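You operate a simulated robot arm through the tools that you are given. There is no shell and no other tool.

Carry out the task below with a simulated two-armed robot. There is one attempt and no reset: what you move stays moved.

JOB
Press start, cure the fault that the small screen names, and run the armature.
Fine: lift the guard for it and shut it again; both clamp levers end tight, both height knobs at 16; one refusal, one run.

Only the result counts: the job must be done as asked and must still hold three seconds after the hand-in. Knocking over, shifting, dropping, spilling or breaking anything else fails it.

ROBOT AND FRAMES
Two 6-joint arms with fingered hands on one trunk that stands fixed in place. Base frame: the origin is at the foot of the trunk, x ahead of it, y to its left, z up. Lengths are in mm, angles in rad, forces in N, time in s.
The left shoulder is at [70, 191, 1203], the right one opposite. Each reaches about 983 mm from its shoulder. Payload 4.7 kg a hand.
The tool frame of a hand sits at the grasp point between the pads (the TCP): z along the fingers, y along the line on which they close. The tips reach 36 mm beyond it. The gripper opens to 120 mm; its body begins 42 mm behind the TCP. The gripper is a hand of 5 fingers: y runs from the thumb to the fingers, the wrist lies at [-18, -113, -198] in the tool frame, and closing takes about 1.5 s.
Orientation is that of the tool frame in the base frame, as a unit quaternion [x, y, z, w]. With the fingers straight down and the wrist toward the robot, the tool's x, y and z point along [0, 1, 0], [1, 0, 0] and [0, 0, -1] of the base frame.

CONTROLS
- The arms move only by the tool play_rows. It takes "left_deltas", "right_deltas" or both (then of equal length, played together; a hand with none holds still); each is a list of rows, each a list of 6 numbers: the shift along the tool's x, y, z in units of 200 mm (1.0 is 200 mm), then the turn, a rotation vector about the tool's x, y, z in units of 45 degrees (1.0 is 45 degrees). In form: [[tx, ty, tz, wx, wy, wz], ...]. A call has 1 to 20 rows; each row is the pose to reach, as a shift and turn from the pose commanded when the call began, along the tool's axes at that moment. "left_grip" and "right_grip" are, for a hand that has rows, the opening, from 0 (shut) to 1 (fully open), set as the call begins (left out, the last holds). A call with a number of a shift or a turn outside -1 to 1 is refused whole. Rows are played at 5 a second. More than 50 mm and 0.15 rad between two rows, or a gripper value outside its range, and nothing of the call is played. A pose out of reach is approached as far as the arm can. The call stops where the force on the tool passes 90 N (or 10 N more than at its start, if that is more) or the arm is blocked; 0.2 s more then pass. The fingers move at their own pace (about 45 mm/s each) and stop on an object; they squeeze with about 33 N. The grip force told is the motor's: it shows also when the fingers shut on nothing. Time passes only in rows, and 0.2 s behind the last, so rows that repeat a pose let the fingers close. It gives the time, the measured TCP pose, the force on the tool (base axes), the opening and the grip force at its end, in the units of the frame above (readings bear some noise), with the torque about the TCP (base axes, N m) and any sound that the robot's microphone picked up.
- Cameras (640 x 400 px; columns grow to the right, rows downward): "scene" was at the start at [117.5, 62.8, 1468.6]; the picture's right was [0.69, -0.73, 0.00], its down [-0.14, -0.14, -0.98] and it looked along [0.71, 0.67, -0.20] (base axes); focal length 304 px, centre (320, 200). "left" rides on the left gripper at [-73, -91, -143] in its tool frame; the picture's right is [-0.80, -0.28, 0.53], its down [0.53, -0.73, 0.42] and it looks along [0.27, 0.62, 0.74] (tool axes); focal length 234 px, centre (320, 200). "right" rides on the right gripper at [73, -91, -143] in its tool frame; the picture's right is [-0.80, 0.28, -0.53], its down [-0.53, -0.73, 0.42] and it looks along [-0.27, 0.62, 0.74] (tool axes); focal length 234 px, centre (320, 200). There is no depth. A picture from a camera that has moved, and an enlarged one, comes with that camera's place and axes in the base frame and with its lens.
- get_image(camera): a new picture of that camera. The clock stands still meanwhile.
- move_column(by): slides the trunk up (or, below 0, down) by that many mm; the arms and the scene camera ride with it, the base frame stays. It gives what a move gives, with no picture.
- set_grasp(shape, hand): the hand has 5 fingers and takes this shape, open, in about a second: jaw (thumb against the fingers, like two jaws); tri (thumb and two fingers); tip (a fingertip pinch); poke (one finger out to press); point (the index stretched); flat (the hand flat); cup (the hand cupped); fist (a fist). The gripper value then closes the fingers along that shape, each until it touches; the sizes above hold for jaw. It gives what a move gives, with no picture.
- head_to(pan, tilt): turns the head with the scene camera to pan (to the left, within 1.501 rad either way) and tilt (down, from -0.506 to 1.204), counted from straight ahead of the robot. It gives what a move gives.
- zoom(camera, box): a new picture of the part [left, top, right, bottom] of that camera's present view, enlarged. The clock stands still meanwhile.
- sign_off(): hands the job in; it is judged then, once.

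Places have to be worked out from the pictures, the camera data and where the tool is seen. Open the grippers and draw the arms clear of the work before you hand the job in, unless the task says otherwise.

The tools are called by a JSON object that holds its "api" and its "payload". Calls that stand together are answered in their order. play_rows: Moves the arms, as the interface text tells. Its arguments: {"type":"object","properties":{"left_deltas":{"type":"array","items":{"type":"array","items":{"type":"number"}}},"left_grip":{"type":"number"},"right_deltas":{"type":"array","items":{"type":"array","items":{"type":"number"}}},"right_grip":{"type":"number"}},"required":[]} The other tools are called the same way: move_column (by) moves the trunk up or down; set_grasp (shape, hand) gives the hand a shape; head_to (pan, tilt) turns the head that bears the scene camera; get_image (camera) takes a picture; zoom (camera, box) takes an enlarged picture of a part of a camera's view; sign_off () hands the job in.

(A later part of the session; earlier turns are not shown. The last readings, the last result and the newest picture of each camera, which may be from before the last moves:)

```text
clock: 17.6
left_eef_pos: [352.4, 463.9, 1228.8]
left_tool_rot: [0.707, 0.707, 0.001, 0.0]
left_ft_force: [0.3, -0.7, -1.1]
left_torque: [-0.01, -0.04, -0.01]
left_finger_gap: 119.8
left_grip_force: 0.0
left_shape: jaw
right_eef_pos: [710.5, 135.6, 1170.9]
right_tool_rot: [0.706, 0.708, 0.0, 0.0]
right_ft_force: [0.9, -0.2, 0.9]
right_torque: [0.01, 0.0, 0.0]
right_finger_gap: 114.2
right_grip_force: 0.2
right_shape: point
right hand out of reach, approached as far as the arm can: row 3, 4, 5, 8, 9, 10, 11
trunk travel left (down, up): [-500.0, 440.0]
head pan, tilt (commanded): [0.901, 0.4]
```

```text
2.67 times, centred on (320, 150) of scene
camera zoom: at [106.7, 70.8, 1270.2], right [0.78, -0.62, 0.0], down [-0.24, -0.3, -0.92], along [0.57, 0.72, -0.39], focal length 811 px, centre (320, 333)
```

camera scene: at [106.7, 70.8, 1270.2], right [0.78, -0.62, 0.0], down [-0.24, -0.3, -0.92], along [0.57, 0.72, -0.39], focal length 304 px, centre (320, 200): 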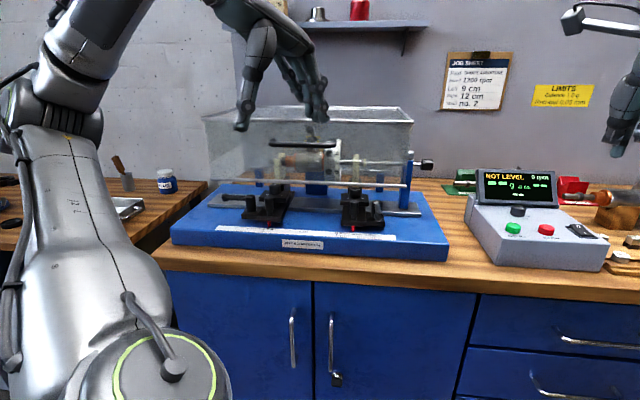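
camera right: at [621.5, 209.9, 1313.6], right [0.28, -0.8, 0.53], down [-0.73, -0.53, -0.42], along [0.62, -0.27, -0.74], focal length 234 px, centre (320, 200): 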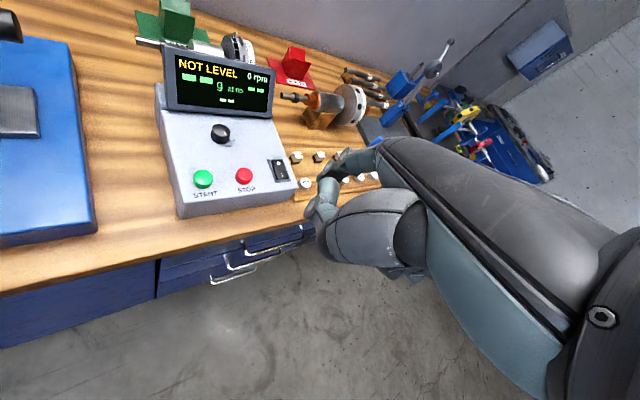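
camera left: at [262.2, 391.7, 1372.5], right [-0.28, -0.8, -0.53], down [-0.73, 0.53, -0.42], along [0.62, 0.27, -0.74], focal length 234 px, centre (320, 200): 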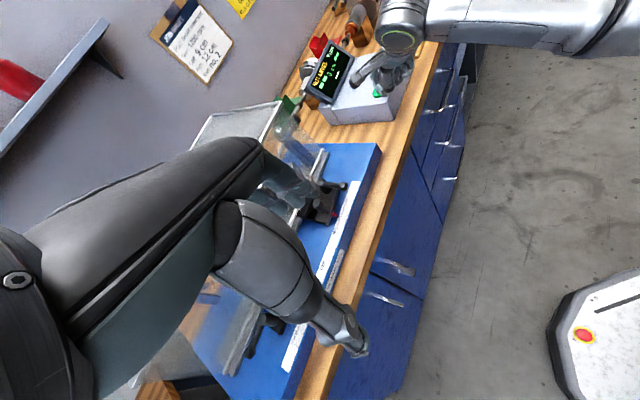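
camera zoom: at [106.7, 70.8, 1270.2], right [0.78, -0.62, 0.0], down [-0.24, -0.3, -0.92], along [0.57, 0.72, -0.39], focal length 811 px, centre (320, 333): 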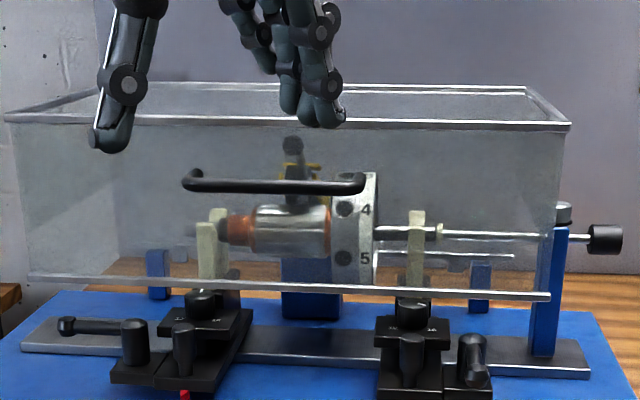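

From stereo I place the guard handle about u −164…−13, z 1124 on the guard's sloping front, and the left knob near (455, 698, 1007). I move the left hand to the machine's left front, yawed to the bench, so its camera looks at the pedestals.

{"api": "play_rows", "payload": {"left_deltas": [[0.16, -0.09, 0.07, 0, 0, -0.1667], [0.33, -0.18, 0.14, 0, 0, -0.3333], [0.5, -0.28, 0.22, 0, 0, -0.5], [0.66, -0.37, 0.29, 0, 0, -0.6667], [0.83, -0.46, 0.36, 0, 0, -0.8333], [0.99, -0.56, 0.44, 0, 0, -1.0], [0.99, -0.56, 0.44, 0, 0, -1.0]]}}

{"api": "get_image", "payload": {"camera": "left"}}

{"api": "get_image", "payload": {"camera": "scene"}}

```text
clock: 19.2
left_eef_pos: [364.9, 623.9, 1252.1]
left_tool_rot: [0.382, 0.924, 0.002, 0.0]
left_ft_force: [-0.8, -1.2, -0.5]
left_torque: [0.01, -0.03, 0.06]
left_finger_gap: 120.0
left_grip_force: 0.1
left_shape: jaw
left hand out of reach, approached as far as the arm can: row 1, 2, 3, 4, 5, 6, 7
right_eef_pos: [711.8, 135.3, 1171.3]
right_tool_rot: [0.708, 0.706, 0.001, -0.001]
right_ft_force: [0.1, -0.3, 0.0]
right_torque: [0.06, -0.01, -0.02]
right_finger_gap: 114.2
right_grip_force: 0.1
right_shape: point
trunk travel left (down, up): [-500.0, 440.0]
head pan, tilt (commanded): [0.901, 0.4]
```

```text
taken
camera left: at [353.2, 507.7, 1394.8], right [0.37, -0.76, -0.53], down [-0.89, -0.14, -0.43], along [0.25, 0.63, -0.74], focal length 234 px, centre (320, 200)
```

left: 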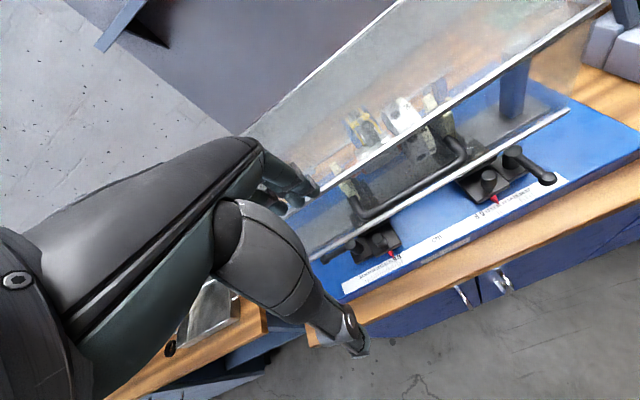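

```text
taken
camera scene: at [106.0, 70.2, 1270.3], right [0.78, -0.62, 0.0], down [-0.24, -0.3, -0.92], along [0.57, 0.72, -0.39], focal length 304 px, centre (320, 200)
```

scene: 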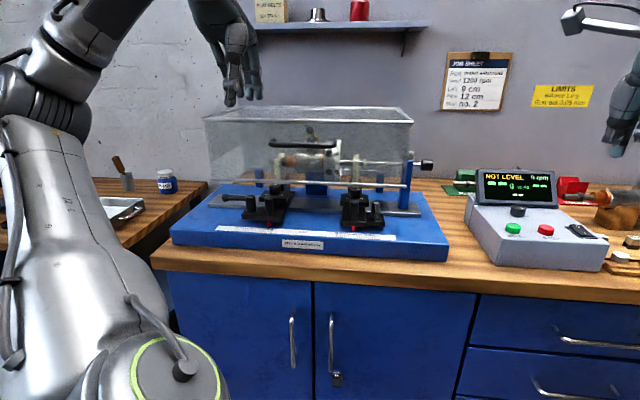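

The left hand stopped at (365, 624, 1252), yaw reached, with a useful view. I zoom into the pedestals from this camera.

{"api": "zoom", "payload": {"camera": "left", "box": [320, 60, 600, 280]}}

{"api": "zoom", "payload": {"camera": "left", "box": [440, 120, 580, 220]}}

{"api": "zoom", "payload": {"camera": "left", "box": [320, 180, 440, 270]}}

```text
1.82 times, centred on (460, 170) of left
camera zoom: at [353.2, 507.7, 1394.8], right [0.37, -0.76, -0.53], down [-0.89, -0.14, -0.43], along [0.25, 0.63, -0.74], focal length 426 px, centre (66, 254)
```

zoom: 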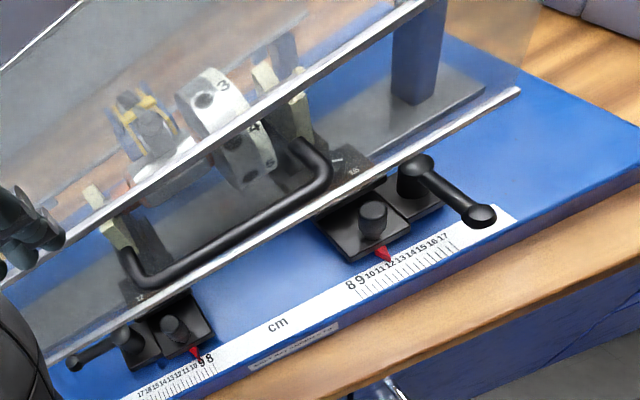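

```text
4.00 times, centred on (510, 170) of left
camera zoom: at [353.2, 507.7, 1394.8], right [0.37, -0.76, -0.53], down [-0.89, -0.14, -0.43], along [0.25, 0.63, -0.74], focal length 937 px, centre (-440, 320)
```

zoom: 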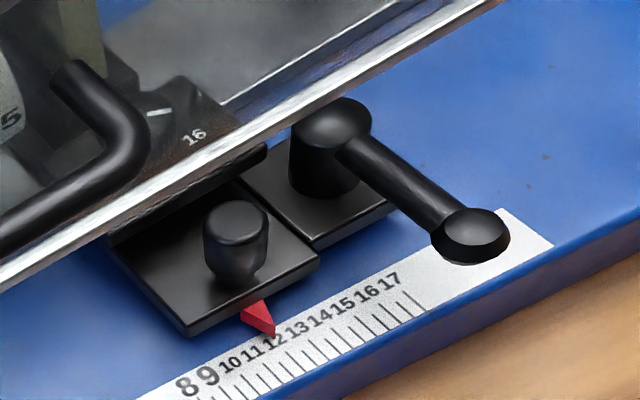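

```text
4.44 times, centred on (380, 225) of left
camera zoom: at [353.2, 507.7, 1394.8], right [0.37, -0.76, -0.53], down [-0.89, -0.14, -0.43], along [0.25, 0.63, -0.74], focal length 1041 px, centre (53, 89)
```

zoom: 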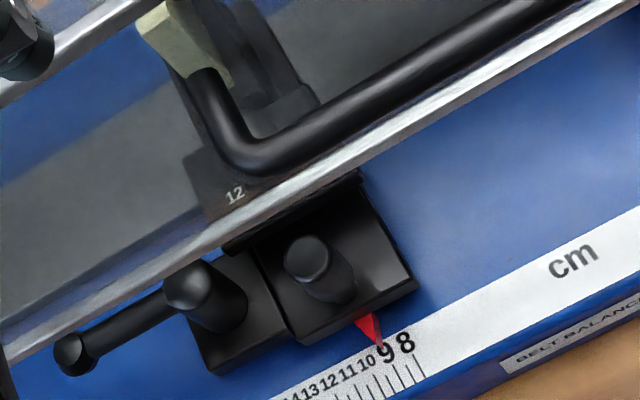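

Right knob's mark points at 16, the left one's straight back (14), so only the left needs turning. The handle bar lies at about v 768, z 1122; I now pitch the left hand 45° forward and bring it in front of the handle at a safe distance to test reach.

{"api": "play_rows", "payload": {"left_deltas": [[-0.08, -0.06, 0.0, -0.1667, 0, 0], [-0.16, -0.12, 0.0, -0.3333, 0, 0], [-0.24, -0.2, 0.06, -0.5, 0, 0], [-0.32, -0.25, 0.14, -0.6667, 0, 0], [-0.4, -0.25, 0.25, -0.8333, 0, 0], [-0.48, -0.25, 0.36, -1.0, 0, 0], [-0.48, -0.25, 0.36, -1.0, 0, 0]]}}

{"api": "get_image", "payload": {"camera": "left"}}

{"api": "get_image", "payload": {"camera": "scene"}}

```text
clock: 20.8
left_eef_pos: [419.5, 521.8, 1205.0]
left_tool_rot: [0.354, 0.853, 0.353, 0.146]
left_ft_force: [-0.3, 0.3, -0.2]
left_torque: [0.0, 0.0, -0.02]
left_finger_gap: 120.1
left_grip_force: 0.0
left_shape: jaw
left hand out of reach, approached as far as the arm can: row 1, 2, 3, 4, 5, 6, 7
right_eef_pos: [713.7, 136.8, 1168.6]
right_tool_rot: [0.707, 0.707, -0.001, 0.0]
right_ft_force: [-0.4, 0.0, 0.6]
right_torque: [-0.02, 0.06, 0.02]
right_finger_gap: 114.1
right_grip_force: 0.1
right_shape: point
trunk travel left (down, up): [-500.0, 440.0]
head pan, tilt (commanded): [0.901, 0.4]
```

```text
taken
camera left: at [354.4, 353.2, 1242.8], right [0.69, -0.45, -0.57], down [-0.53, 0.22, -0.82], along [0.49, 0.87, -0.08], focal length 234 px, centre (320, 200)
```

left: 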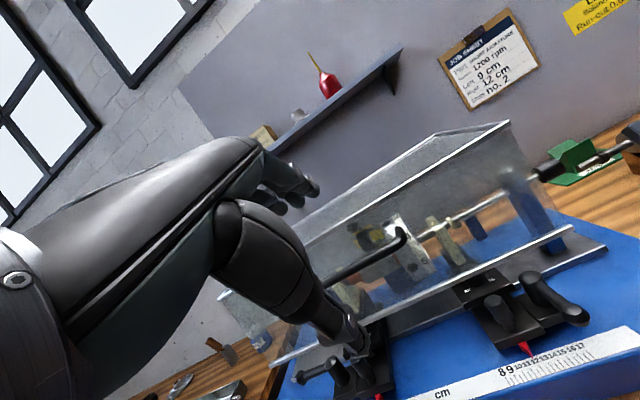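

```text
taken
camera scene: at [108.9, 72.6, 1269.8], right [0.78, -0.62, 0.0], down [-0.24, -0.31, -0.92], along [0.57, 0.72, -0.39], focal length 304 px, centre (320, 200)
```

scene: 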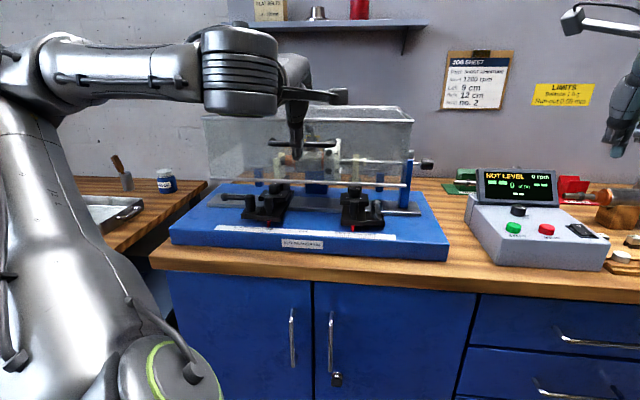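

The hand is now pitched 45° at (420, 522, 1205), clear of the guard. I zoom into the left and scene views to understand the guard's hinge and handle.

{"api": "zoom", "payload": {"camera": "left", "box": [260, 110, 640, 400]}}

{"api": "zoom", "payload": {"camera": "scene", "box": [190, 90, 450, 230]}}

```text
1.38 times, centred on (450, 255) of left
camera zoom: at [354.4, 353.2, 1242.8], right [0.69, -0.45, -0.57], down [-0.53, 0.22, -0.82], along [0.49, 0.87, -0.08], focal length 323 px, centre (141, 124)
```

zoom: 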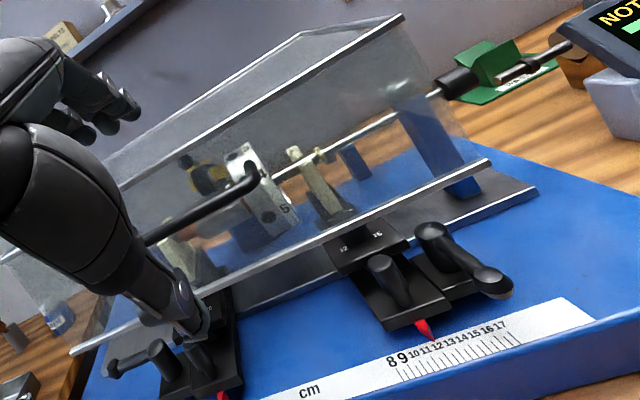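

```text
2.46 times, centred on (320, 160) of scene
camera zoom: at [108.9, 72.6, 1269.8], right [0.78, -0.62, 0.0], down [-0.24, -0.31, -0.92], along [0.57, 0.72, -0.39], focal length 749 px, centre (320, 298)
```

zoom: 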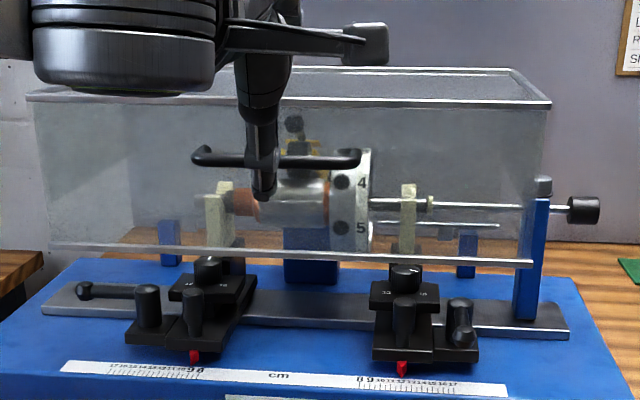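

The guard's rear-bottom rail looks like the hinge (near v 1055, z 985). I'll try hooking the stretched index under the handle bar, so I set the left hand to point and look at its shape.

{"api": "set_grasp", "payload": {"shape": "point", "hand": "left"}}

{"api": "zoom", "payload": {"camera": "scene", "box": [190, 20, 400, 180]}}

{"api": "zoom", "payload": {"camera": "left", "box": [180, 110, 440, 380]}}

{"api": "get_image", "payload": {"camera": "right"}}

```text
clock: 21.7
left_eef_pos: [416.7, 520.5, 1206.4]
left_tool_rot: [0.354, 0.853, 0.354, 0.146]
left_ft_force: [0.5, 0.8, 0.3]
left_torque: [-0.01, 0.0, 0.0]
left_finger_gap: 114.3
left_grip_force: 0.1
left_shape: point
right_eef_pos: [712.8, 136.0, 1170.4]
right_tool_rot: [0.707, 0.707, 0.001, 0.0]
right_ft_force: [0.2, -0.1, 0.1]
right_torque: [-0.01, 0.03, -0.02]
right_finger_gap: 114.3
right_grip_force: 0.0
right_shape: point
trunk travel left (down, up): [-500.0, 440.0]
head pan, tilt (commanded): [0.901, 0.4]
```

```text
2.50 times, centred on (295, 100) of scene
camera zoom: at [107.5, 71.5, 1270.0], right [0.78, -0.62, 0.0], down [-0.24, -0.31, -0.92], along [0.57, 0.72, -0.39], focal length 760 px, centre (382, 450)
```

zoom: 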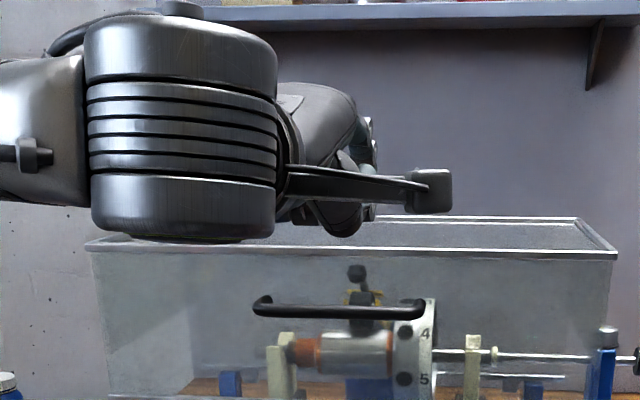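

```text
1.48 times, centred on (310, 245) of left
camera zoom: at [352.9, 352.3, 1243.9], right [0.69, -0.44, -0.57], down [-0.53, 0.22, -0.82], along [0.49, 0.87, -0.08], focal length 347 px, centre (335, 133)
```

zoom: 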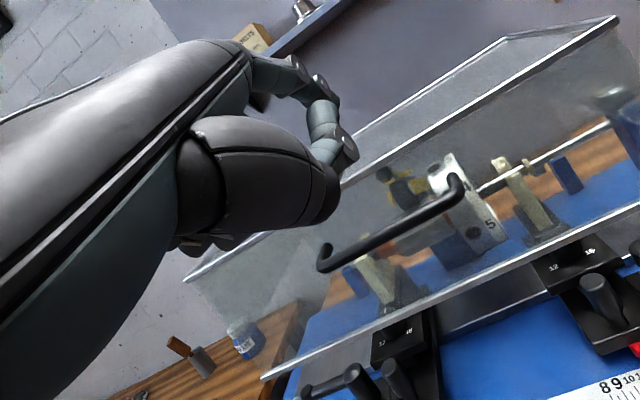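

```text
taken
camera right: at [622.4, 210.7, 1312.9], right [0.28, -0.8, 0.53], down [-0.73, -0.53, -0.42], along [0.62, -0.27, -0.74], focal length 234 px, centre (320, 200)
```

right: 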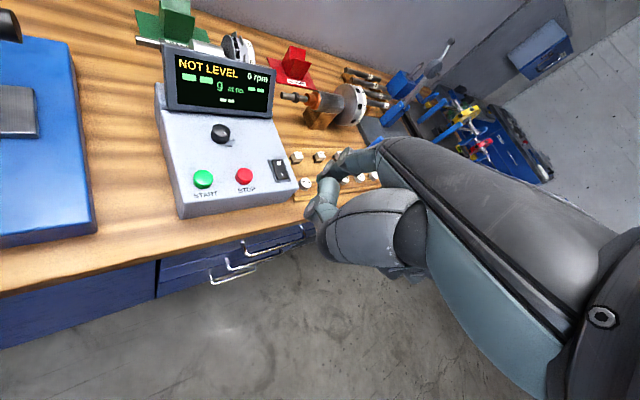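

The index alone would leave the curled fingers in the bar's way, so I try the flat shape, where all four fingers can slide under the bar, and view both hands.

{"api": "set_grasp", "payload": {"shape": "flat", "hand": "left"}}

{"api": "set_grasp", "payload": {"shape": "flat", "hand": "right"}}

{"api": "head_to", "payload": {"pan": 0.3, "tilt": 0.2}}

{"api": "get_image", "payload": {"camera": "scene"}}

{"api": "get_image", "payload": {"camera": "left"}}

{"api": "get_image", "payload": {"camera": "right"}}

```text
clock: 22.6
left_eef_pos: [416.4, 520.4, 1206.6]
left_tool_rot: [0.353, 0.854, 0.354, 0.146]
left_ft_force: [-0.6, 0.4, 0.4]
left_torque: [-0.02, 0.01, 0.01]
left_finger_gap: 114.5
left_grip_force: 0.1
left_shape: flat
right_eef_pos: [711.8, 136.0, 1170.3]
right_tool_rot: [0.707, 0.707, 0.0, 0.001]
right_ft_force: [-0.3, -0.1, -0.6]
right_torque: [0.0, 0.03, -0.01]
right_finger_gap: 114.3
right_grip_force: 0.0
right_shape: point
trunk travel left (down, up): [-500.0, 440.0]
head pan, tilt (commanded): [0.901, 0.4]
```

```text
clock: 23.5
left_eef_pos: [416.8, 520.3, 1206.3]
left_tool_rot: [0.353, 0.854, 0.354, 0.145]
left_ft_force: [-0.3, 0.2, -0.1]
left_torque: [0.03, 0.03, 0.0]
left_finger_gap: 114.0
left_grip_force: 0.0
left_shape: flat
right_eef_pos: [712.8, 137.8, 1171.0]
right_tool_rot: [0.707, 0.707, 0.001, 0.0]
right_ft_force: [0.8, 0.3, 0.4]
right_torque: [0.03, 0.01, 0.04]
right_finger_gap: 114.5
right_grip_force: 0.1
right_shape: flat
trunk travel left (down, up): [-500.0, 440.0]
head pan, tilt (commanded): [0.901, 0.4]
```

```text
clock: 24.5
left_eef_pos: [416.5, 521.2, 1206.3]
left_tool_rot: [0.354, 0.854, 0.353, 0.146]
left_ft_force: [-0.3, -0.6, 0.9]
left_torque: [0.02, -0.01, 0.03]
left_finger_gap: 114.3
left_grip_force: 0.1
left_shape: flat
right_eef_pos: [712.2, 137.4, 1169.9]
right_tool_rot: [0.707, 0.707, 0.0, 0.001]
right_ft_force: [0.5, 0.2, 0.4]
right_torque: [-0.02, -0.03, 0.01]
right_finger_gap: 114.3
right_grip_force: 0.1
right_shape: flat
trunk travel left (down, up): [-500.0, 440.0]
head pan, tilt (commanded): [0.3, 0.201]
```

```text
taken
camera scene: at [138.8, 26.4, 1288.6], right [0.3, -0.95, 0.0], down [-0.19, -0.06, -0.98], along [0.94, 0.29, -0.2], focal length 304 px, centre (320, 200)
```

scene: 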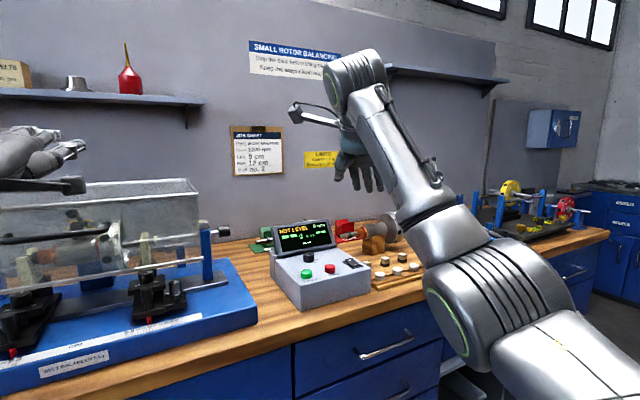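

```text
taken
camera left: at [352.7, 352.2, 1244.0], right [0.69, -0.44, -0.57], down [-0.53, 0.22, -0.82], along [0.49, 0.87, -0.08], focal length 234 px, centre (320, 200)
```

left: 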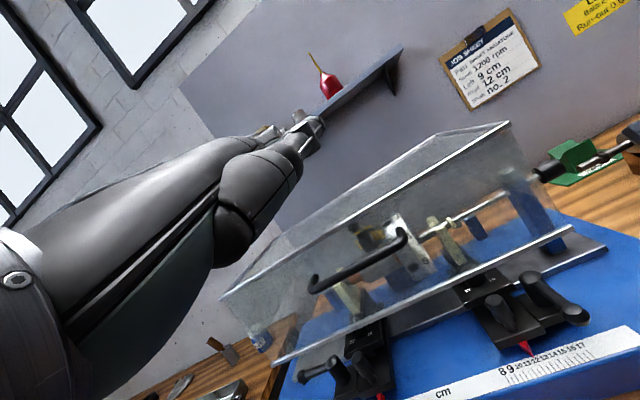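

```text
taken
camera right: at [622.2, 210.5, 1313.0], right [0.28, -0.8, 0.53], down [-0.73, -0.53, -0.42], along [0.62, -0.27, -0.74], focal length 234 px, centre (320, 200)
```

right: 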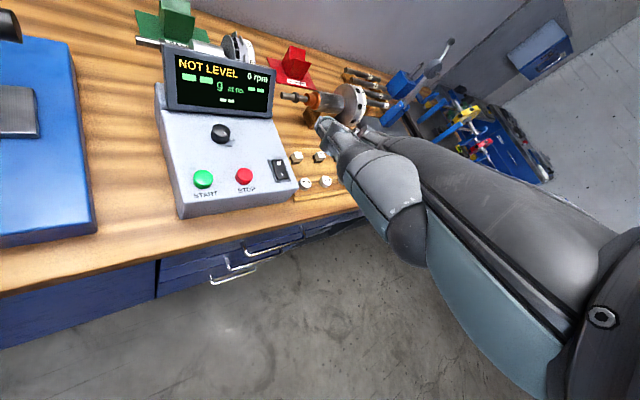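

I zoom on both hands to measure the flat shape.

{"api": "zoom", "payload": {"camera": "scene", "box": [0, 90, 160, 220]}}

{"api": "zoom", "payload": {"camera": "scene", "box": [280, 90, 440, 220]}}

{"api": "zoom", "payload": {"camera": "right", "box": [290, 90, 450, 260]}}

{"api": "head_to", "payload": {"pan": 0.75, "tilt": 0.15}}

{"api": "get_image", "payload": {"camera": "scene"}}

```text
3.08 times, centred on (80, 155) of scene
camera zoom: at [138.8, 26.4, 1288.6], right [0.3, -0.95, 0.0], down [-0.19, -0.06, -0.98], along [0.94, 0.29, -0.2], focal length 936 px, centre (1058, 338)
```

zoom: 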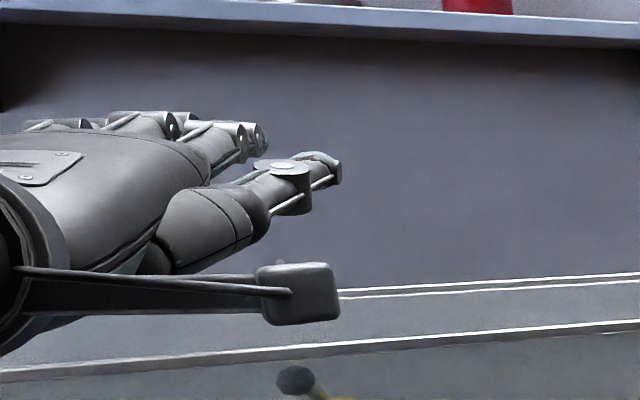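

```text
3.08 times, centred on (360, 155) of scene
camera zoom: at [138.8, 26.4, 1288.6], right [0.3, -0.95, 0.0], down [-0.19, -0.06, -0.98], along [0.94, 0.29, -0.2], focal length 936 px, centre (197, 338)
```

zoom: 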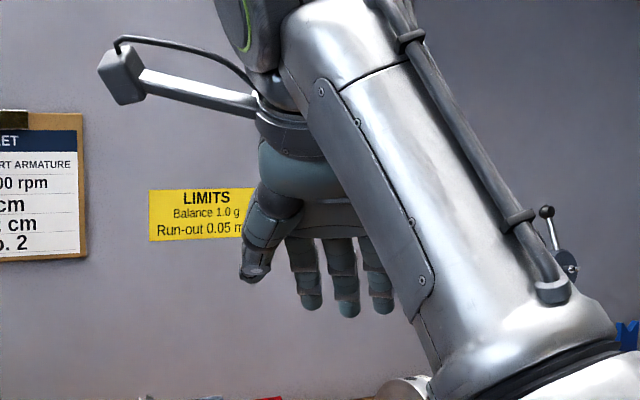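

```text
2.35 times, centred on (370, 175) of right
camera zoom: at [622.2, 210.5, 1313.0], right [0.28, -0.8, 0.53], down [-0.73, -0.53, -0.42], along [0.62, -0.27, -0.74], focal length 551 px, centre (202, 259)
```

zoom: 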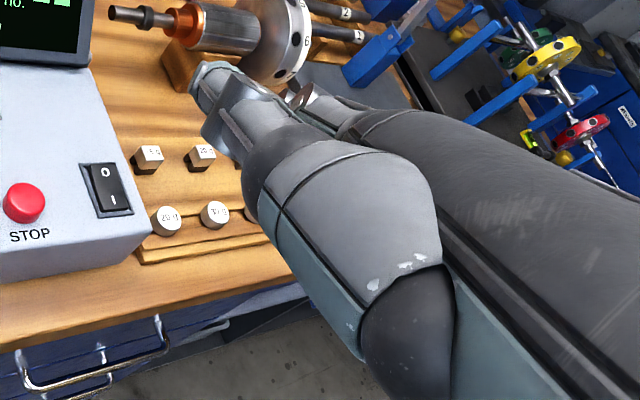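

```text
clock: 25.4
left_eef_pos: [416.7, 520.8, 1206.2]
left_tool_rot: [0.353, 0.853, 0.354, 0.146]
left_ft_force: [-0.9, -0.1, -0.1]
left_torque: [-0.01, -0.04, 0.01]
left_finger_gap: 114.2
left_grip_force: 0.1
left_shape: flat
right_eef_pos: [712.5, 137.8, 1169.0]
right_tool_rot: [0.707, 0.707, 0.0, 0.0]
right_ft_force: [-0.8, 0.8, -1.2]
right_torque: [-0.01, -0.04, 0.01]
right_finger_gap: 114.3
right_grip_force: 0.1
right_shape: flat
trunk travel left (down, up): [-500.0, 440.0]
head pan, tilt (commanded): [0.75, 0.15]
```

```text
taken
camera scene: at [117.7, 61.9, 1293.3], right [0.68, -0.73, 0.0], down [-0.11, -0.1, -0.99], along [0.72, 0.67, -0.15], focal length 304 px, centre (320, 200)
```

scene: 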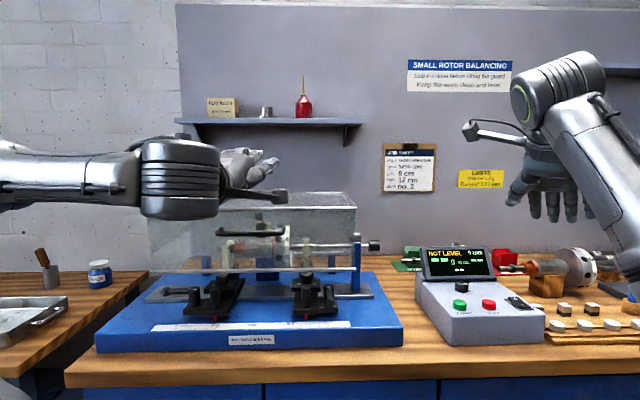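

In the flat shape the fingers point about 44° forward of the tool z, with tips at tool y≈125, z≈0. I lower the left hand to a pre-hook pose about 40 mm in front of the handle with fingers sloping 22° down.

{"api": "play_rows", "payload": {"left_deltas": [[-0.013, -0.137, 0.07, 0.1, 0, 0], [-0.026, -0.274, 0.139, 0.2, 0, 0], [-0.039, -0.411, 0.208, 0.3, 0, 0], [-0.052, -0.549, 0.278, 0.4, 0, 0], [-0.065, -0.686, 0.347, 0.489, 0, 0], [-0.065, -0.686, 0.347, 0.489, 0, 0]]}}

{"api": "head_to", "payload": {"pan": 0.65, "tilt": 0.3}}

{"api": "get_image", "payload": {"camera": "left"}}

{"api": "get_image", "payload": {"camera": "scene"}}

```text
clock: 26.8
left_eef_pos: [428.0, 489.2, 1087.9]
left_tool_rot: [0.375, 0.905, 0.185, 0.076]
left_ft_force: [-0.6, 0.0, 0.8]
left_torque: [0.02, -0.11, 0.02]
left_finger_gap: 114.3
left_grip_force: 0.2
left_shape: flat
left hand out of reach, approached as far as the arm can: row 1, 2, 3, 4, 5, 6
right_eef_pos: [711.7, 137.2, 1171.1]
right_tool_rot: [0.707, 0.707, 0.001, 0.0]
right_ft_force: [-0.3, -0.1, 0.4]
right_torque: [0.03, 0.01, -0.01]
right_finger_gap: 114.2
right_grip_force: 0.0
right_shape: flat
trunk travel left (down, up): [-500.0, 440.0]
head pan, tilt (commanded): [0.75, 0.15]
```

```text
clock: 27.5
left_eef_pos: [430.2, 489.3, 1087.9]
left_tool_rot: [0.374, 0.906, 0.185, 0.075]
left_ft_force: [-0.5, -0.9, 0.9]
left_torque: [0.08, -0.08, 0.02]
left_finger_gap: 114.3
left_grip_force: 0.0
left_shape: flat
right_eef_pos: [712.3, 135.9, 1170.3]
right_tool_rot: [0.707, 0.707, 0.0, 0.001]
right_ft_force: [0.6, -0.6, 0.4]
right_torque: [-0.03, 0.0, 0.01]
right_finger_gap: 114.3
right_grip_force: 0.2
right_shape: flat
trunk travel left (down, up): [-500.0, 440.0]
head pan, tilt (commanded): [0.649, 0.3]
```

```text
taken
camera left: at [383.3, 339.0, 1184.2], right [0.53, -0.6, -0.59], down [-0.74, 0.02, -0.68], along [0.42, 0.8, -0.44], focal length 234 px, centre (320, 200)
```

left: 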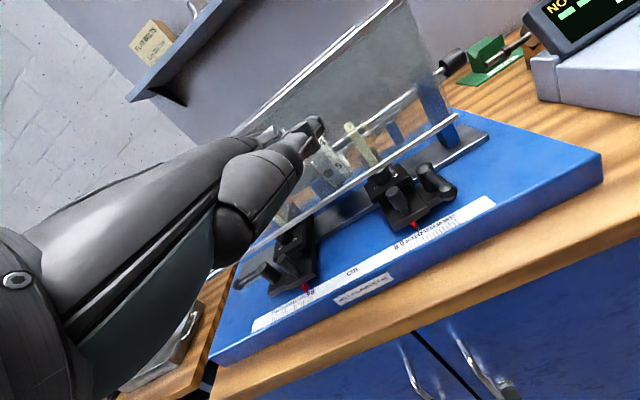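

```text
taken
camera scene: at [124.0, 55.0, 1279.4], right [0.6, -0.8, 0.0], down [-0.24, -0.18, -0.96], along [0.76, 0.58, -0.3], focal length 304 px, centre (320, 200)
```

scene: 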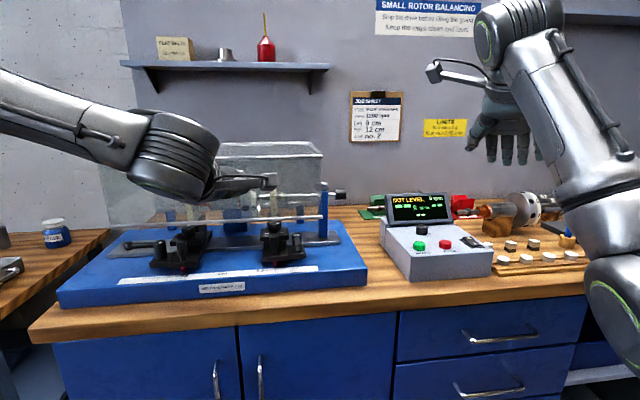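

The TCP is at v 650, z 1088, so fingertips should be near v 765, z 1137, close to the bar. I zoom in to check clearance.

{"api": "zoom", "payload": {"camera": "scene", "box": [100, 120, 360, 280]}}

{"api": "zoom", "payload": {"camera": "left", "box": [220, 60, 440, 260]}}

```text
2.46 times, centred on (230, 200) of scene
camera zoom: at [124.0, 55.0, 1279.4], right [0.6, -0.8, 0.0], down [-0.24, -0.18, -0.96], along [0.76, 0.58, -0.3], focal length 749 px, centre (542, 200)
```

zoom: 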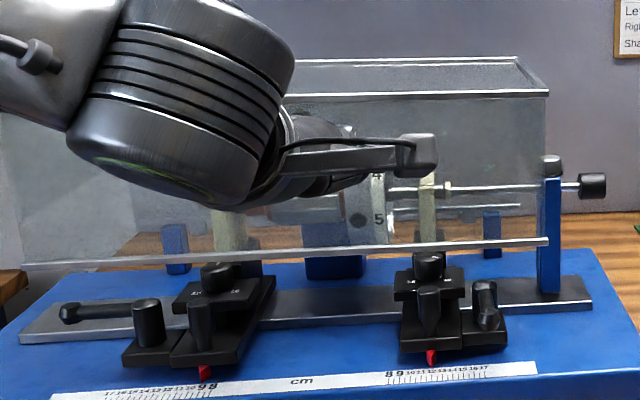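

```text
2.00 times, centred on (330, 160) of left
camera zoom: at [383.3, 339.0, 1184.2], right [0.53, -0.6, -0.59], down [-0.74, 0.02, -0.68], along [0.42, 0.8, -0.44], focal length 468 px, centre (300, 280)
```

zoom: 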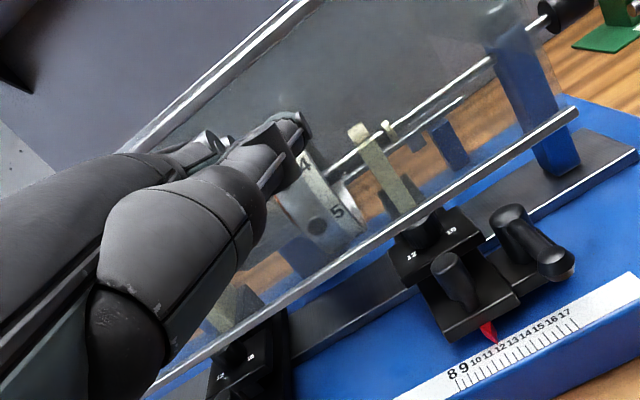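

The wrist seems unable to come nearer than about 355 mm to the shoulder, so the trunk should go lower still. I lift the left hand up and back first, then lower the trunk by 180.

{"api": "play_rows", "payload": {"left_deltas": [[0.01, -0.02, -0.1, 0, 0, 0], [0.03, 0.0, -0.28, 0, 0, 0], [0.05, 0.03, -0.47, 0, 0, 0], [0.07, 0.06, -0.66, 0, 0, 0], [0.09, 0.09, -0.857, 0, 0, 0], [0.09, 0.09, -0.857, 0, 0, 0]]}}

{"api": "get_image", "payload": {"camera": "scene"}}

```text
clock: 28.9
left_eef_pos: [376.1, 475.2, 1249.8]
left_tool_rot: [0.376, 0.905, 0.186, 0.075]
left_ft_force: [0.8, 0.3, 0.1]
left_torque: [-0.01, 0.01, -0.01]
left_finger_gap: 114.1
left_grip_force: 0.0
left_shape: flat
left hand out of reach, approached as far as the arm can: row 5, 6
right_eef_pos: [712.0, 135.9, 1169.5]
right_tool_rot: [0.708, 0.706, 0.0, -0.001]
right_ft_force: [0.1, -0.2, 0.1]
right_torque: [0.02, -0.01, 0.0]
right_finger_gap: 114.0
right_grip_force: 0.1
right_shape: flat
trunk travel left (down, up): [-500.0, 440.0]
head pan, tilt (commanded): [0.649, 0.3]
```

```text
taken
camera scene: at [124.7, 54.7, 1279.3], right [0.6, -0.8, 0.0], down [-0.24, -0.18, -0.96], along [0.76, 0.58, -0.3], focal length 304 px, centre (320, 200)
```

scene: 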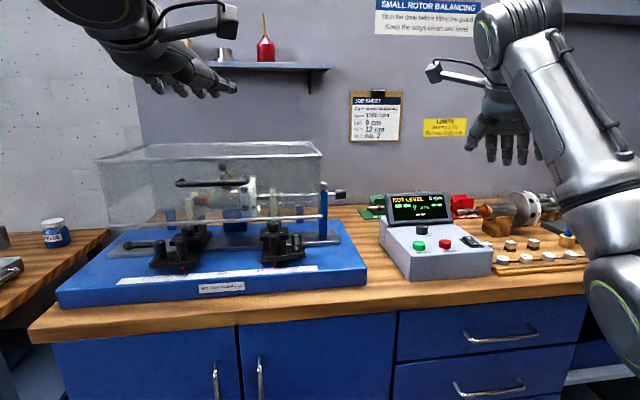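

The guard is untouched. Before lowering the trunk I draw the right hand back and up so it stays clear of the bench.

{"api": "play_rows", "payload": {"right_deltas": [[-0.07, -0.15, -0.08, 0, 0, 0], [-0.15, -0.3, -0.16, 0, 0, 0], [-0.23, -0.45, -0.24, 0, 0, 0], [-0.3, -0.6, -0.32, 0, 0, 0], [-0.38, -0.76, -0.4, 0, 0, 0], [-0.38, -0.76, -0.4, 0, 0, 0]]}}

{"api": "move_column", "payload": {"by": -170}}

{"api": "head_to", "payload": {"pan": 0.7, "tilt": 0.1}}

{"api": "get_image", "payload": {"camera": "scene"}}

{"api": "get_image", "payload": {"camera": "left"}}

```text
clock: 30.3
left_eef_pos: [378.7, 476.2, 1248.3]
left_tool_rot: [0.376, 0.905, 0.185, 0.077]
left_ft_force: [0.2, 0.0, 0.0]
left_torque: [-0.03, 0.01, 0.0]
left_finger_gap: 114.3
left_grip_force: 0.0
left_shape: flat
right_eef_pos: [663.1, 128.9, 1303.9]
right_tool_rot: [0.707, 0.708, -0.001, -0.001]
right_ft_force: [0.3, -0.3, 0.3]
right_torque: [-0.02, 0.04, -0.01]
right_finger_gap: 113.8
right_grip_force: 0.1
right_shape: flat
right hand out of reach, approached as far as the arm can: row 1, 2, 3, 4, 5, 6
trunk travel left (down, up): [-500.0, 440.0]
head pan, tilt (commanded): [0.649, 0.3]
```

```text
clock: 32.2
left_eef_pos: [375.7, 475.6, 1078.7]
left_tool_rot: [0.375, 0.905, 0.185, 0.077]
left_ft_force: [-0.5, -0.8, -0.3]
left_torque: [0.03, -0.01, -0.03]
left_finger_gap: 114.2
left_grip_force: 0.0
left_shape: flat
right_eef_pos: [660.9, 130.7, 1136.4]
right_tool_rot: [0.707, 0.707, 0.0, 0.0]
right_ft_force: [-0.6, 0.3, -0.2]
right_torque: [0.0, 0.0, 0.0]
right_finger_gap: 114.5
right_grip_force: 0.1
right_shape: flat
trunk travel left (down, up): [-330.0, 610.0]
head pan, tilt (commanded): [0.649, 0.3]
```

```text
clock: 32.9
left_eef_pos: [376.2, 475.9, 1079.1]
left_tool_rot: [0.375, 0.905, 0.184, 0.077]
left_ft_force: [0.4, -0.3, 0.0]
left_torque: [-0.02, 0.04, 0.0]
left_finger_gap: 114.2
left_grip_force: 0.1
left_shape: flat
right_eef_pos: [662.7, 130.1, 1134.9]
right_tool_rot: [0.707, 0.707, 0.001, 0.0]
right_ft_force: [0.3, 0.3, 0.3]
right_torque: [0.01, -0.04, -0.02]
right_finger_gap: 114.1
right_grip_force: 0.1
right_shape: flat
trunk travel left (down, up): [-330.0, 610.0]
head pan, tilt (commanded): [0.7, 0.099]
```

```text
taken
camera scene: at [120.1, 58.0, 1127.9], right [0.64, -0.77, 0.0], down [-0.08, -0.06, -0.99], along [0.76, 0.64, -0.1], focal length 304 px, centre (320, 200)
```

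scene: 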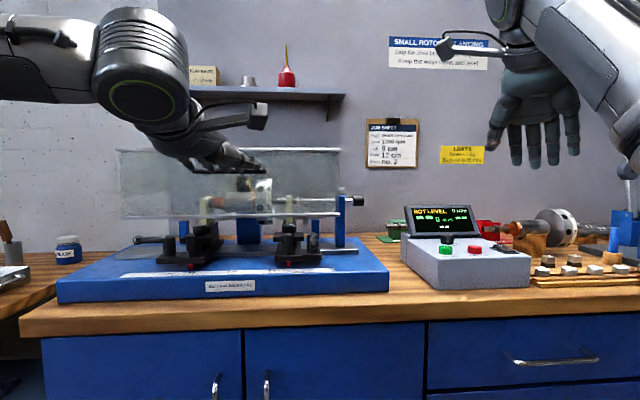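

```text
taken
camera left: at [330.3, 325.3, 1175.6], right [0.53, -0.6, -0.59], down [-0.73, 0.02, -0.68], along [0.42, 0.8, -0.43], focal length 234 px, centre (320, 200)
```

left: 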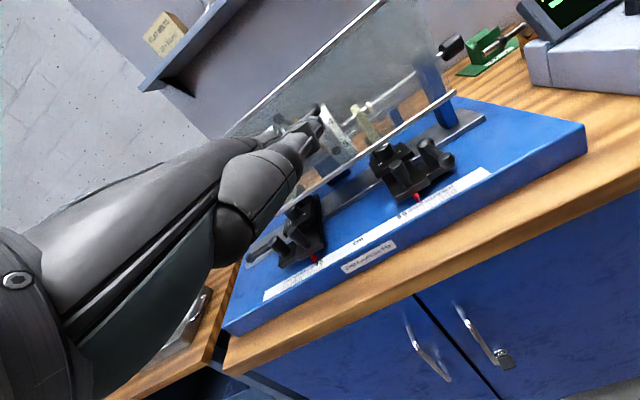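

The trunk is now low and the scene camera is level with the handle. I zoom to compare the fingertips with the bar.

{"api": "zoom", "payload": {"camera": "scene", "box": [100, 90, 360, 250]}}

{"api": "zoom", "payload": {"camera": "left", "box": [220, 60, 440, 260]}}

```text
2.46 times, centred on (230, 170) of scene
camera zoom: at [120.1, 58.0, 1127.9], right [0.64, -0.77, 0.0], down [-0.08, -0.06, -0.99], along [0.76, 0.64, -0.1], focal length 749 px, centre (542, 274)
```

zoom: 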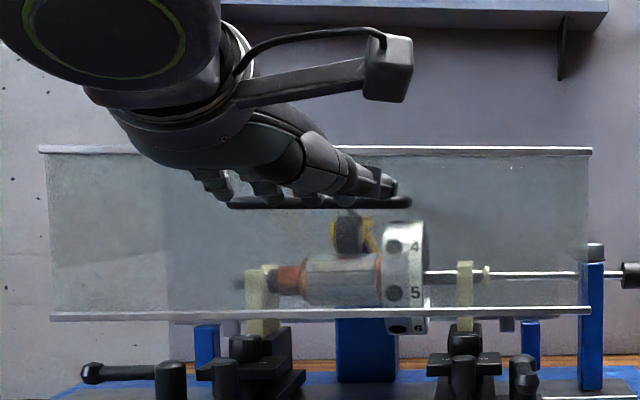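

```text
2.00 times, centred on (330, 160) of left
camera zoom: at [330.3, 325.3, 1175.6], right [0.53, -0.6, -0.59], down [-0.73, 0.02, -0.68], along [0.42, 0.8, -0.43], focal length 468 px, centre (300, 280)
```

zoom: 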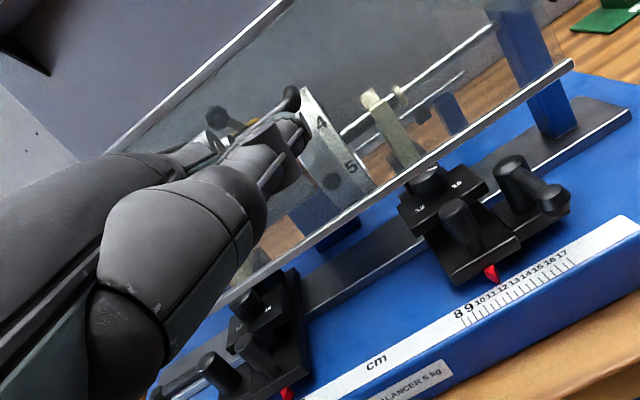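

The bar is at z≈1124 with the fingertips level with it. I lower 35 mm so the fingers will pass under the bar.

{"api": "play_rows", "payload": {"left_deltas": [[0, -0.034, 0.08, 0, 0, 0], [0, -0.068, 0.161, 0, 0, 0], [0, -0.068, 0.161, 0, 0, 0]]}}

{"api": "zoom", "payload": {"camera": "scene", "box": [100, 90, 360, 250]}}

```text
clock: 33.7
left_eef_pos: [377.4, 473.9, 1043.3]
left_tool_rot: [0.375, 0.905, 0.185, 0.077]
left_ft_force: [0.1, 0.5, 0.2]
left_torque: [0.0, 0.0, 0.03]
left_finger_gap: 114.1
left_grip_force: 0.1
left_shape: flat
right_eef_pos: [661.1, 130.1, 1134.2]
right_tool_rot: [0.707, 0.708, 0.0, 0.0]
right_ft_force: [-0.5, 0.8, 0.5]
right_torque: [-0.02, 0.01, 0.01]
right_finger_gap: 114.2
right_grip_force: 0.2
right_shape: flat
trunk travel left (down, up): [-330.0, 610.0]
head pan, tilt (commanded): [0.7, 0.099]
```

```text
2.46 times, centred on (230, 170) of scene
camera zoom: at [120.0, 57.8, 1128.0], right [0.64, -0.76, 0.0], down [-0.08, -0.06, -1.0], along [0.76, 0.64, -0.1], focal length 749 px, centre (542, 274)
```

zoom: 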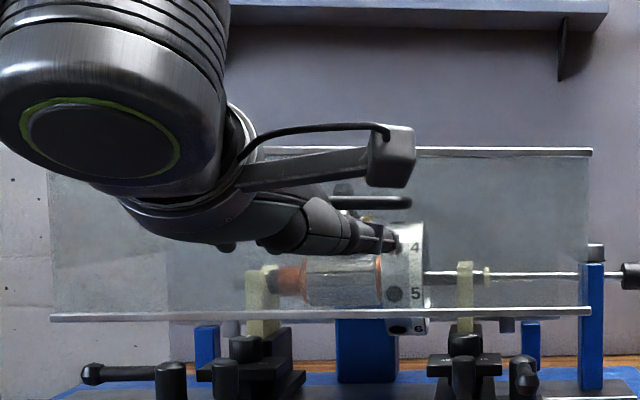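

Reach is fine now and the fingers are below bar height. I slide the hand forward 55 mm so the fingers go under the bar.

{"api": "play_rows", "payload": {"left_deltas": [[0, 0.06, 0.026, 0, 0, 0], [0, 0.12, 0.051, 0, 0, 0], [0, 0.18, 0.0765, 0, 0, 0], [0, 0.253, 0.1075, 0, 0, 0], [0, 0.253, 0.1075, 0, 0, 0]]}}

{"api": "zoom", "payload": {"camera": "scene", "box": [100, 90, 360, 250]}}

{"api": "zoom", "payload": {"camera": "left", "box": [220, 60, 440, 260]}}

```text
clock: 34.9
left_eef_pos: [414.9, 515.2, 1043.4]
left_tool_rot: [0.375, 0.905, 0.186, 0.077]
left_ft_force: [0.6, -0.7, 0.1]
left_torque: [0.02, -0.03, 0.0]
left_finger_gap: 114.2
left_grip_force: 0.0
left_shape: flat
right_eef_pos: [661.4, 129.4, 1135.9]
right_tool_rot: [0.707, 0.707, 0.0, 0.0]
right_ft_force: [0.0, 0.6, -0.5]
right_torque: [0.02, -0.02, 0.01]
right_finger_gap: 114.2
right_grip_force: 0.2
right_shape: flat
trunk travel left (down, up): [-330.0, 610.0]
head pan, tilt (commanded): [0.7, 0.099]
```

```text
2.46 times, centred on (230, 170) of scene
camera zoom: at [119.8, 57.7, 1128.1], right [0.64, -0.76, 0.0], down [-0.08, -0.06, -1.0], along [0.76, 0.64, -0.1], focal length 749 px, centre (542, 274)
```

zoom: 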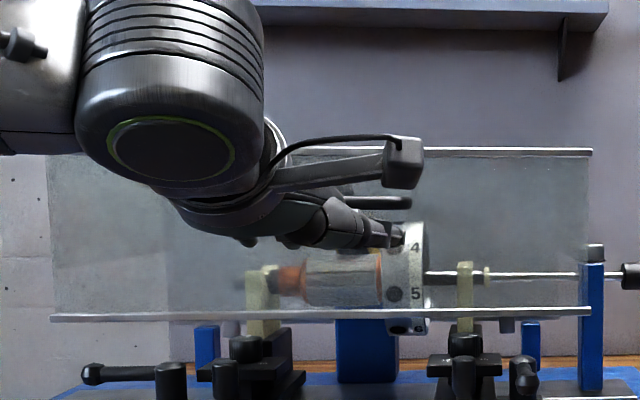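

```text
2.00 times, centred on (330, 160) of left
camera zoom: at [369.0, 364.4, 1139.9], right [0.53, -0.6, -0.59], down [-0.73, 0.02, -0.68], along [0.42, 0.8, -0.43], focal length 468 px, centre (300, 280)
```

zoom: 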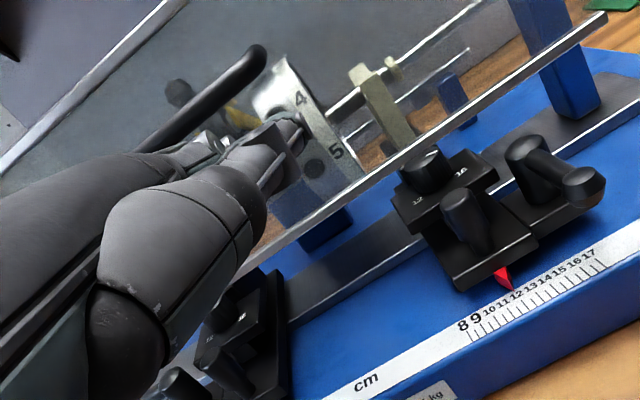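

With the default finger-down pitch the wrist geometry allows both the start and the end of the guard's arc if the shoulder is near z 1113. I back the hand out, pitch it back to fingers-down and then raise the trunk by 260.

{"api": "play_rows", "payload": {"left_deltas": [[0, -0.13, -0.056, 0, 0, 0], [0, -0.267, -0.113, 0, 0, 0], [0, -0.21, -0.25, 0.13, 0, 0], [0, -0.16, -0.36, 0.26, 0, 0], [0, -0.12, -0.47, 0.39, 0, 0], [0, -0.072, -0.573, 0.511, 0, 0], [0, -0.072, -0.573, 0.511, 0, 0]]}}

{"api": "move_column", "payload": {"by": 260}}

{"api": "get_image", "payload": {"camera": "scene"}}

```text
clock: 36.5
left_eef_pos: [358.8, 502.6, 1120.8]
left_tool_rot: [0.383, 0.924, 0.0, 0.0]
left_ft_force: [0.3, 0.3, 0.1]
left_torque: [-0.02, 0.01, 0.01]
left_finger_gap: 113.8
left_grip_force: 0.1
left_shape: flat
left hand out of reach, approached as far as the arm can: row 4, 5, 6, 7
right_eef_pos: [661.2, 129.8, 1134.7]
right_tool_rot: [0.707, 0.707, 0.001, 0.0]
right_ft_force: [1.7, 0.2, -0.6]
right_torque: [-0.01, -0.01, -0.05]
right_finger_gap: 114.1
right_grip_force: 0.2
right_shape: flat
trunk travel left (down, up): [-330.0, 610.0]
head pan, tilt (commanded): [0.7, 0.099]
```

```text
clock: 39.2
left_eef_pos: [360.6, 501.9, 1380.7]
left_tool_rot: [0.385, 0.923, 0.001, 0.001]
left_ft_force: [-0.5, -0.3, 0.8]
left_torque: [0.01, -0.03, -0.03]
left_finger_gap: 114.2
left_grip_force: 0.0
left_shape: flat
right_eef_pos: [661.4, 130.8, 1394.7]
right_tool_rot: [0.707, 0.707, 0.001, 0.0]
right_ft_force: [-0.2, 0.6, 0.2]
right_torque: [-0.01, 0.03, -0.02]
right_finger_gap: 114.4
right_grip_force: 0.0
right_shape: flat
trunk travel left (down, up): [-590.0, 350.0]
head pan, tilt (commanded): [0.7, 0.099]
```

```text
taken
camera scene: at [120.3, 58.1, 1387.9], right [0.64, -0.76, 0.0], down [-0.08, -0.06, -0.99], along [0.76, 0.64, -0.1], focal length 304 px, centre (320, 200)
```

scene: 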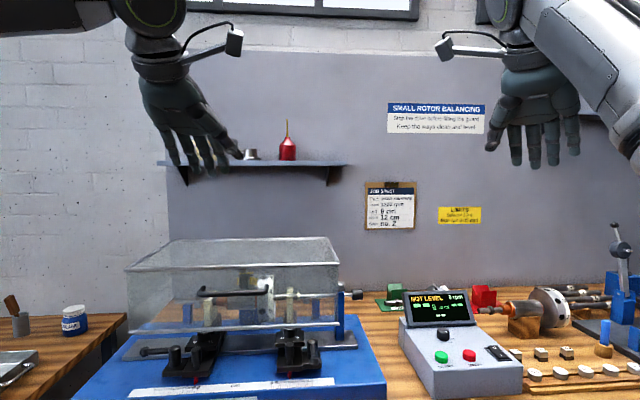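

The hand hangs free at (361, 502, 1381). I lower it in front of the guard, watching reach, fingertips staying about 20 mm short of the bar.

{"api": "play_rows", "payload": {"left_deltas": [[0, 0.01, 0.2, 0, 0, 0], [0, 0.02, 0.4, 0, 0, 0], [0, 0.03, 0.6, 0, 0, 0], [0, 0.035, 0.8, 0, 0, 0], [0, 0.035, 1.0, 0, 0, 0], [0, 0.035, 1.0, 0, 0, 0]]}}

{"api": "head_to", "payload": {"pan": 0.72, "tilt": 0.35}}

{"api": "get_image", "payload": {"camera": "scene"}}

```text
clock: 40.6
left_eef_pos: [378.5, 488.9, 1197.3]
left_tool_rot: [0.383, 0.924, 0.001, 0.002]
left_ft_force: [-0.2, -0.2, -0.9]
left_torque: [0.01, -0.02, 0.01]
left_finger_gap: 114.0
left_grip_force: 0.1
left_shape: flat
left hand out of reach, approached as far as the arm can: row 4, 5, 6
right_eef_pos: [659.1, 129.6, 1397.1]
right_tool_rot: [0.707, 0.708, 0.001, 0.001]
right_ft_force: [-0.7, 0.5, 0.4]
right_torque: [0.01, 0.0, 0.04]
right_finger_gap: 114.5
right_grip_force: 0.0
right_shape: flat
trunk travel left (down, up): [-590.0, 350.0]
head pan, tilt (commanded): [0.7, 0.099]
```

```text
clock: 41.4
left_eef_pos: [380.5, 489.2, 1196.7]
left_tool_rot: [0.384, 0.923, 0.001, 0.001]
left_ft_force: [0.3, 0.5, 0.5]
left_torque: [0.01, -0.03, -0.01]
left_finger_gap: 114.0
left_grip_force: 0.0
left_shape: flat
right_eef_pos: [662.1, 130.5, 1395.4]
right_tool_rot: [0.707, 0.707, -0.002, -0.001]
right_ft_force: [-0.3, 0.0, -0.5]
right_torque: [0.0, 0.01, 0.02]
right_finger_gap: 114.1
right_grip_force: 0.1
right_shape: flat
trunk travel left (down, up): [-590.0, 350.0]
head pan, tilt (commanded): [0.721, 0.351]
```

```text
taken
camera scene: at [120.2, 60.3, 1364.6], right [0.66, -0.75, 0.0], down [-0.26, -0.23, -0.94], along [0.71, 0.62, -0.34], focal length 304 px, centre (320, 200)
```

scene: 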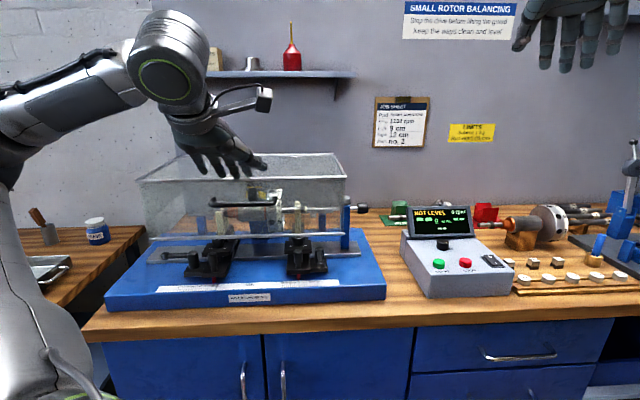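

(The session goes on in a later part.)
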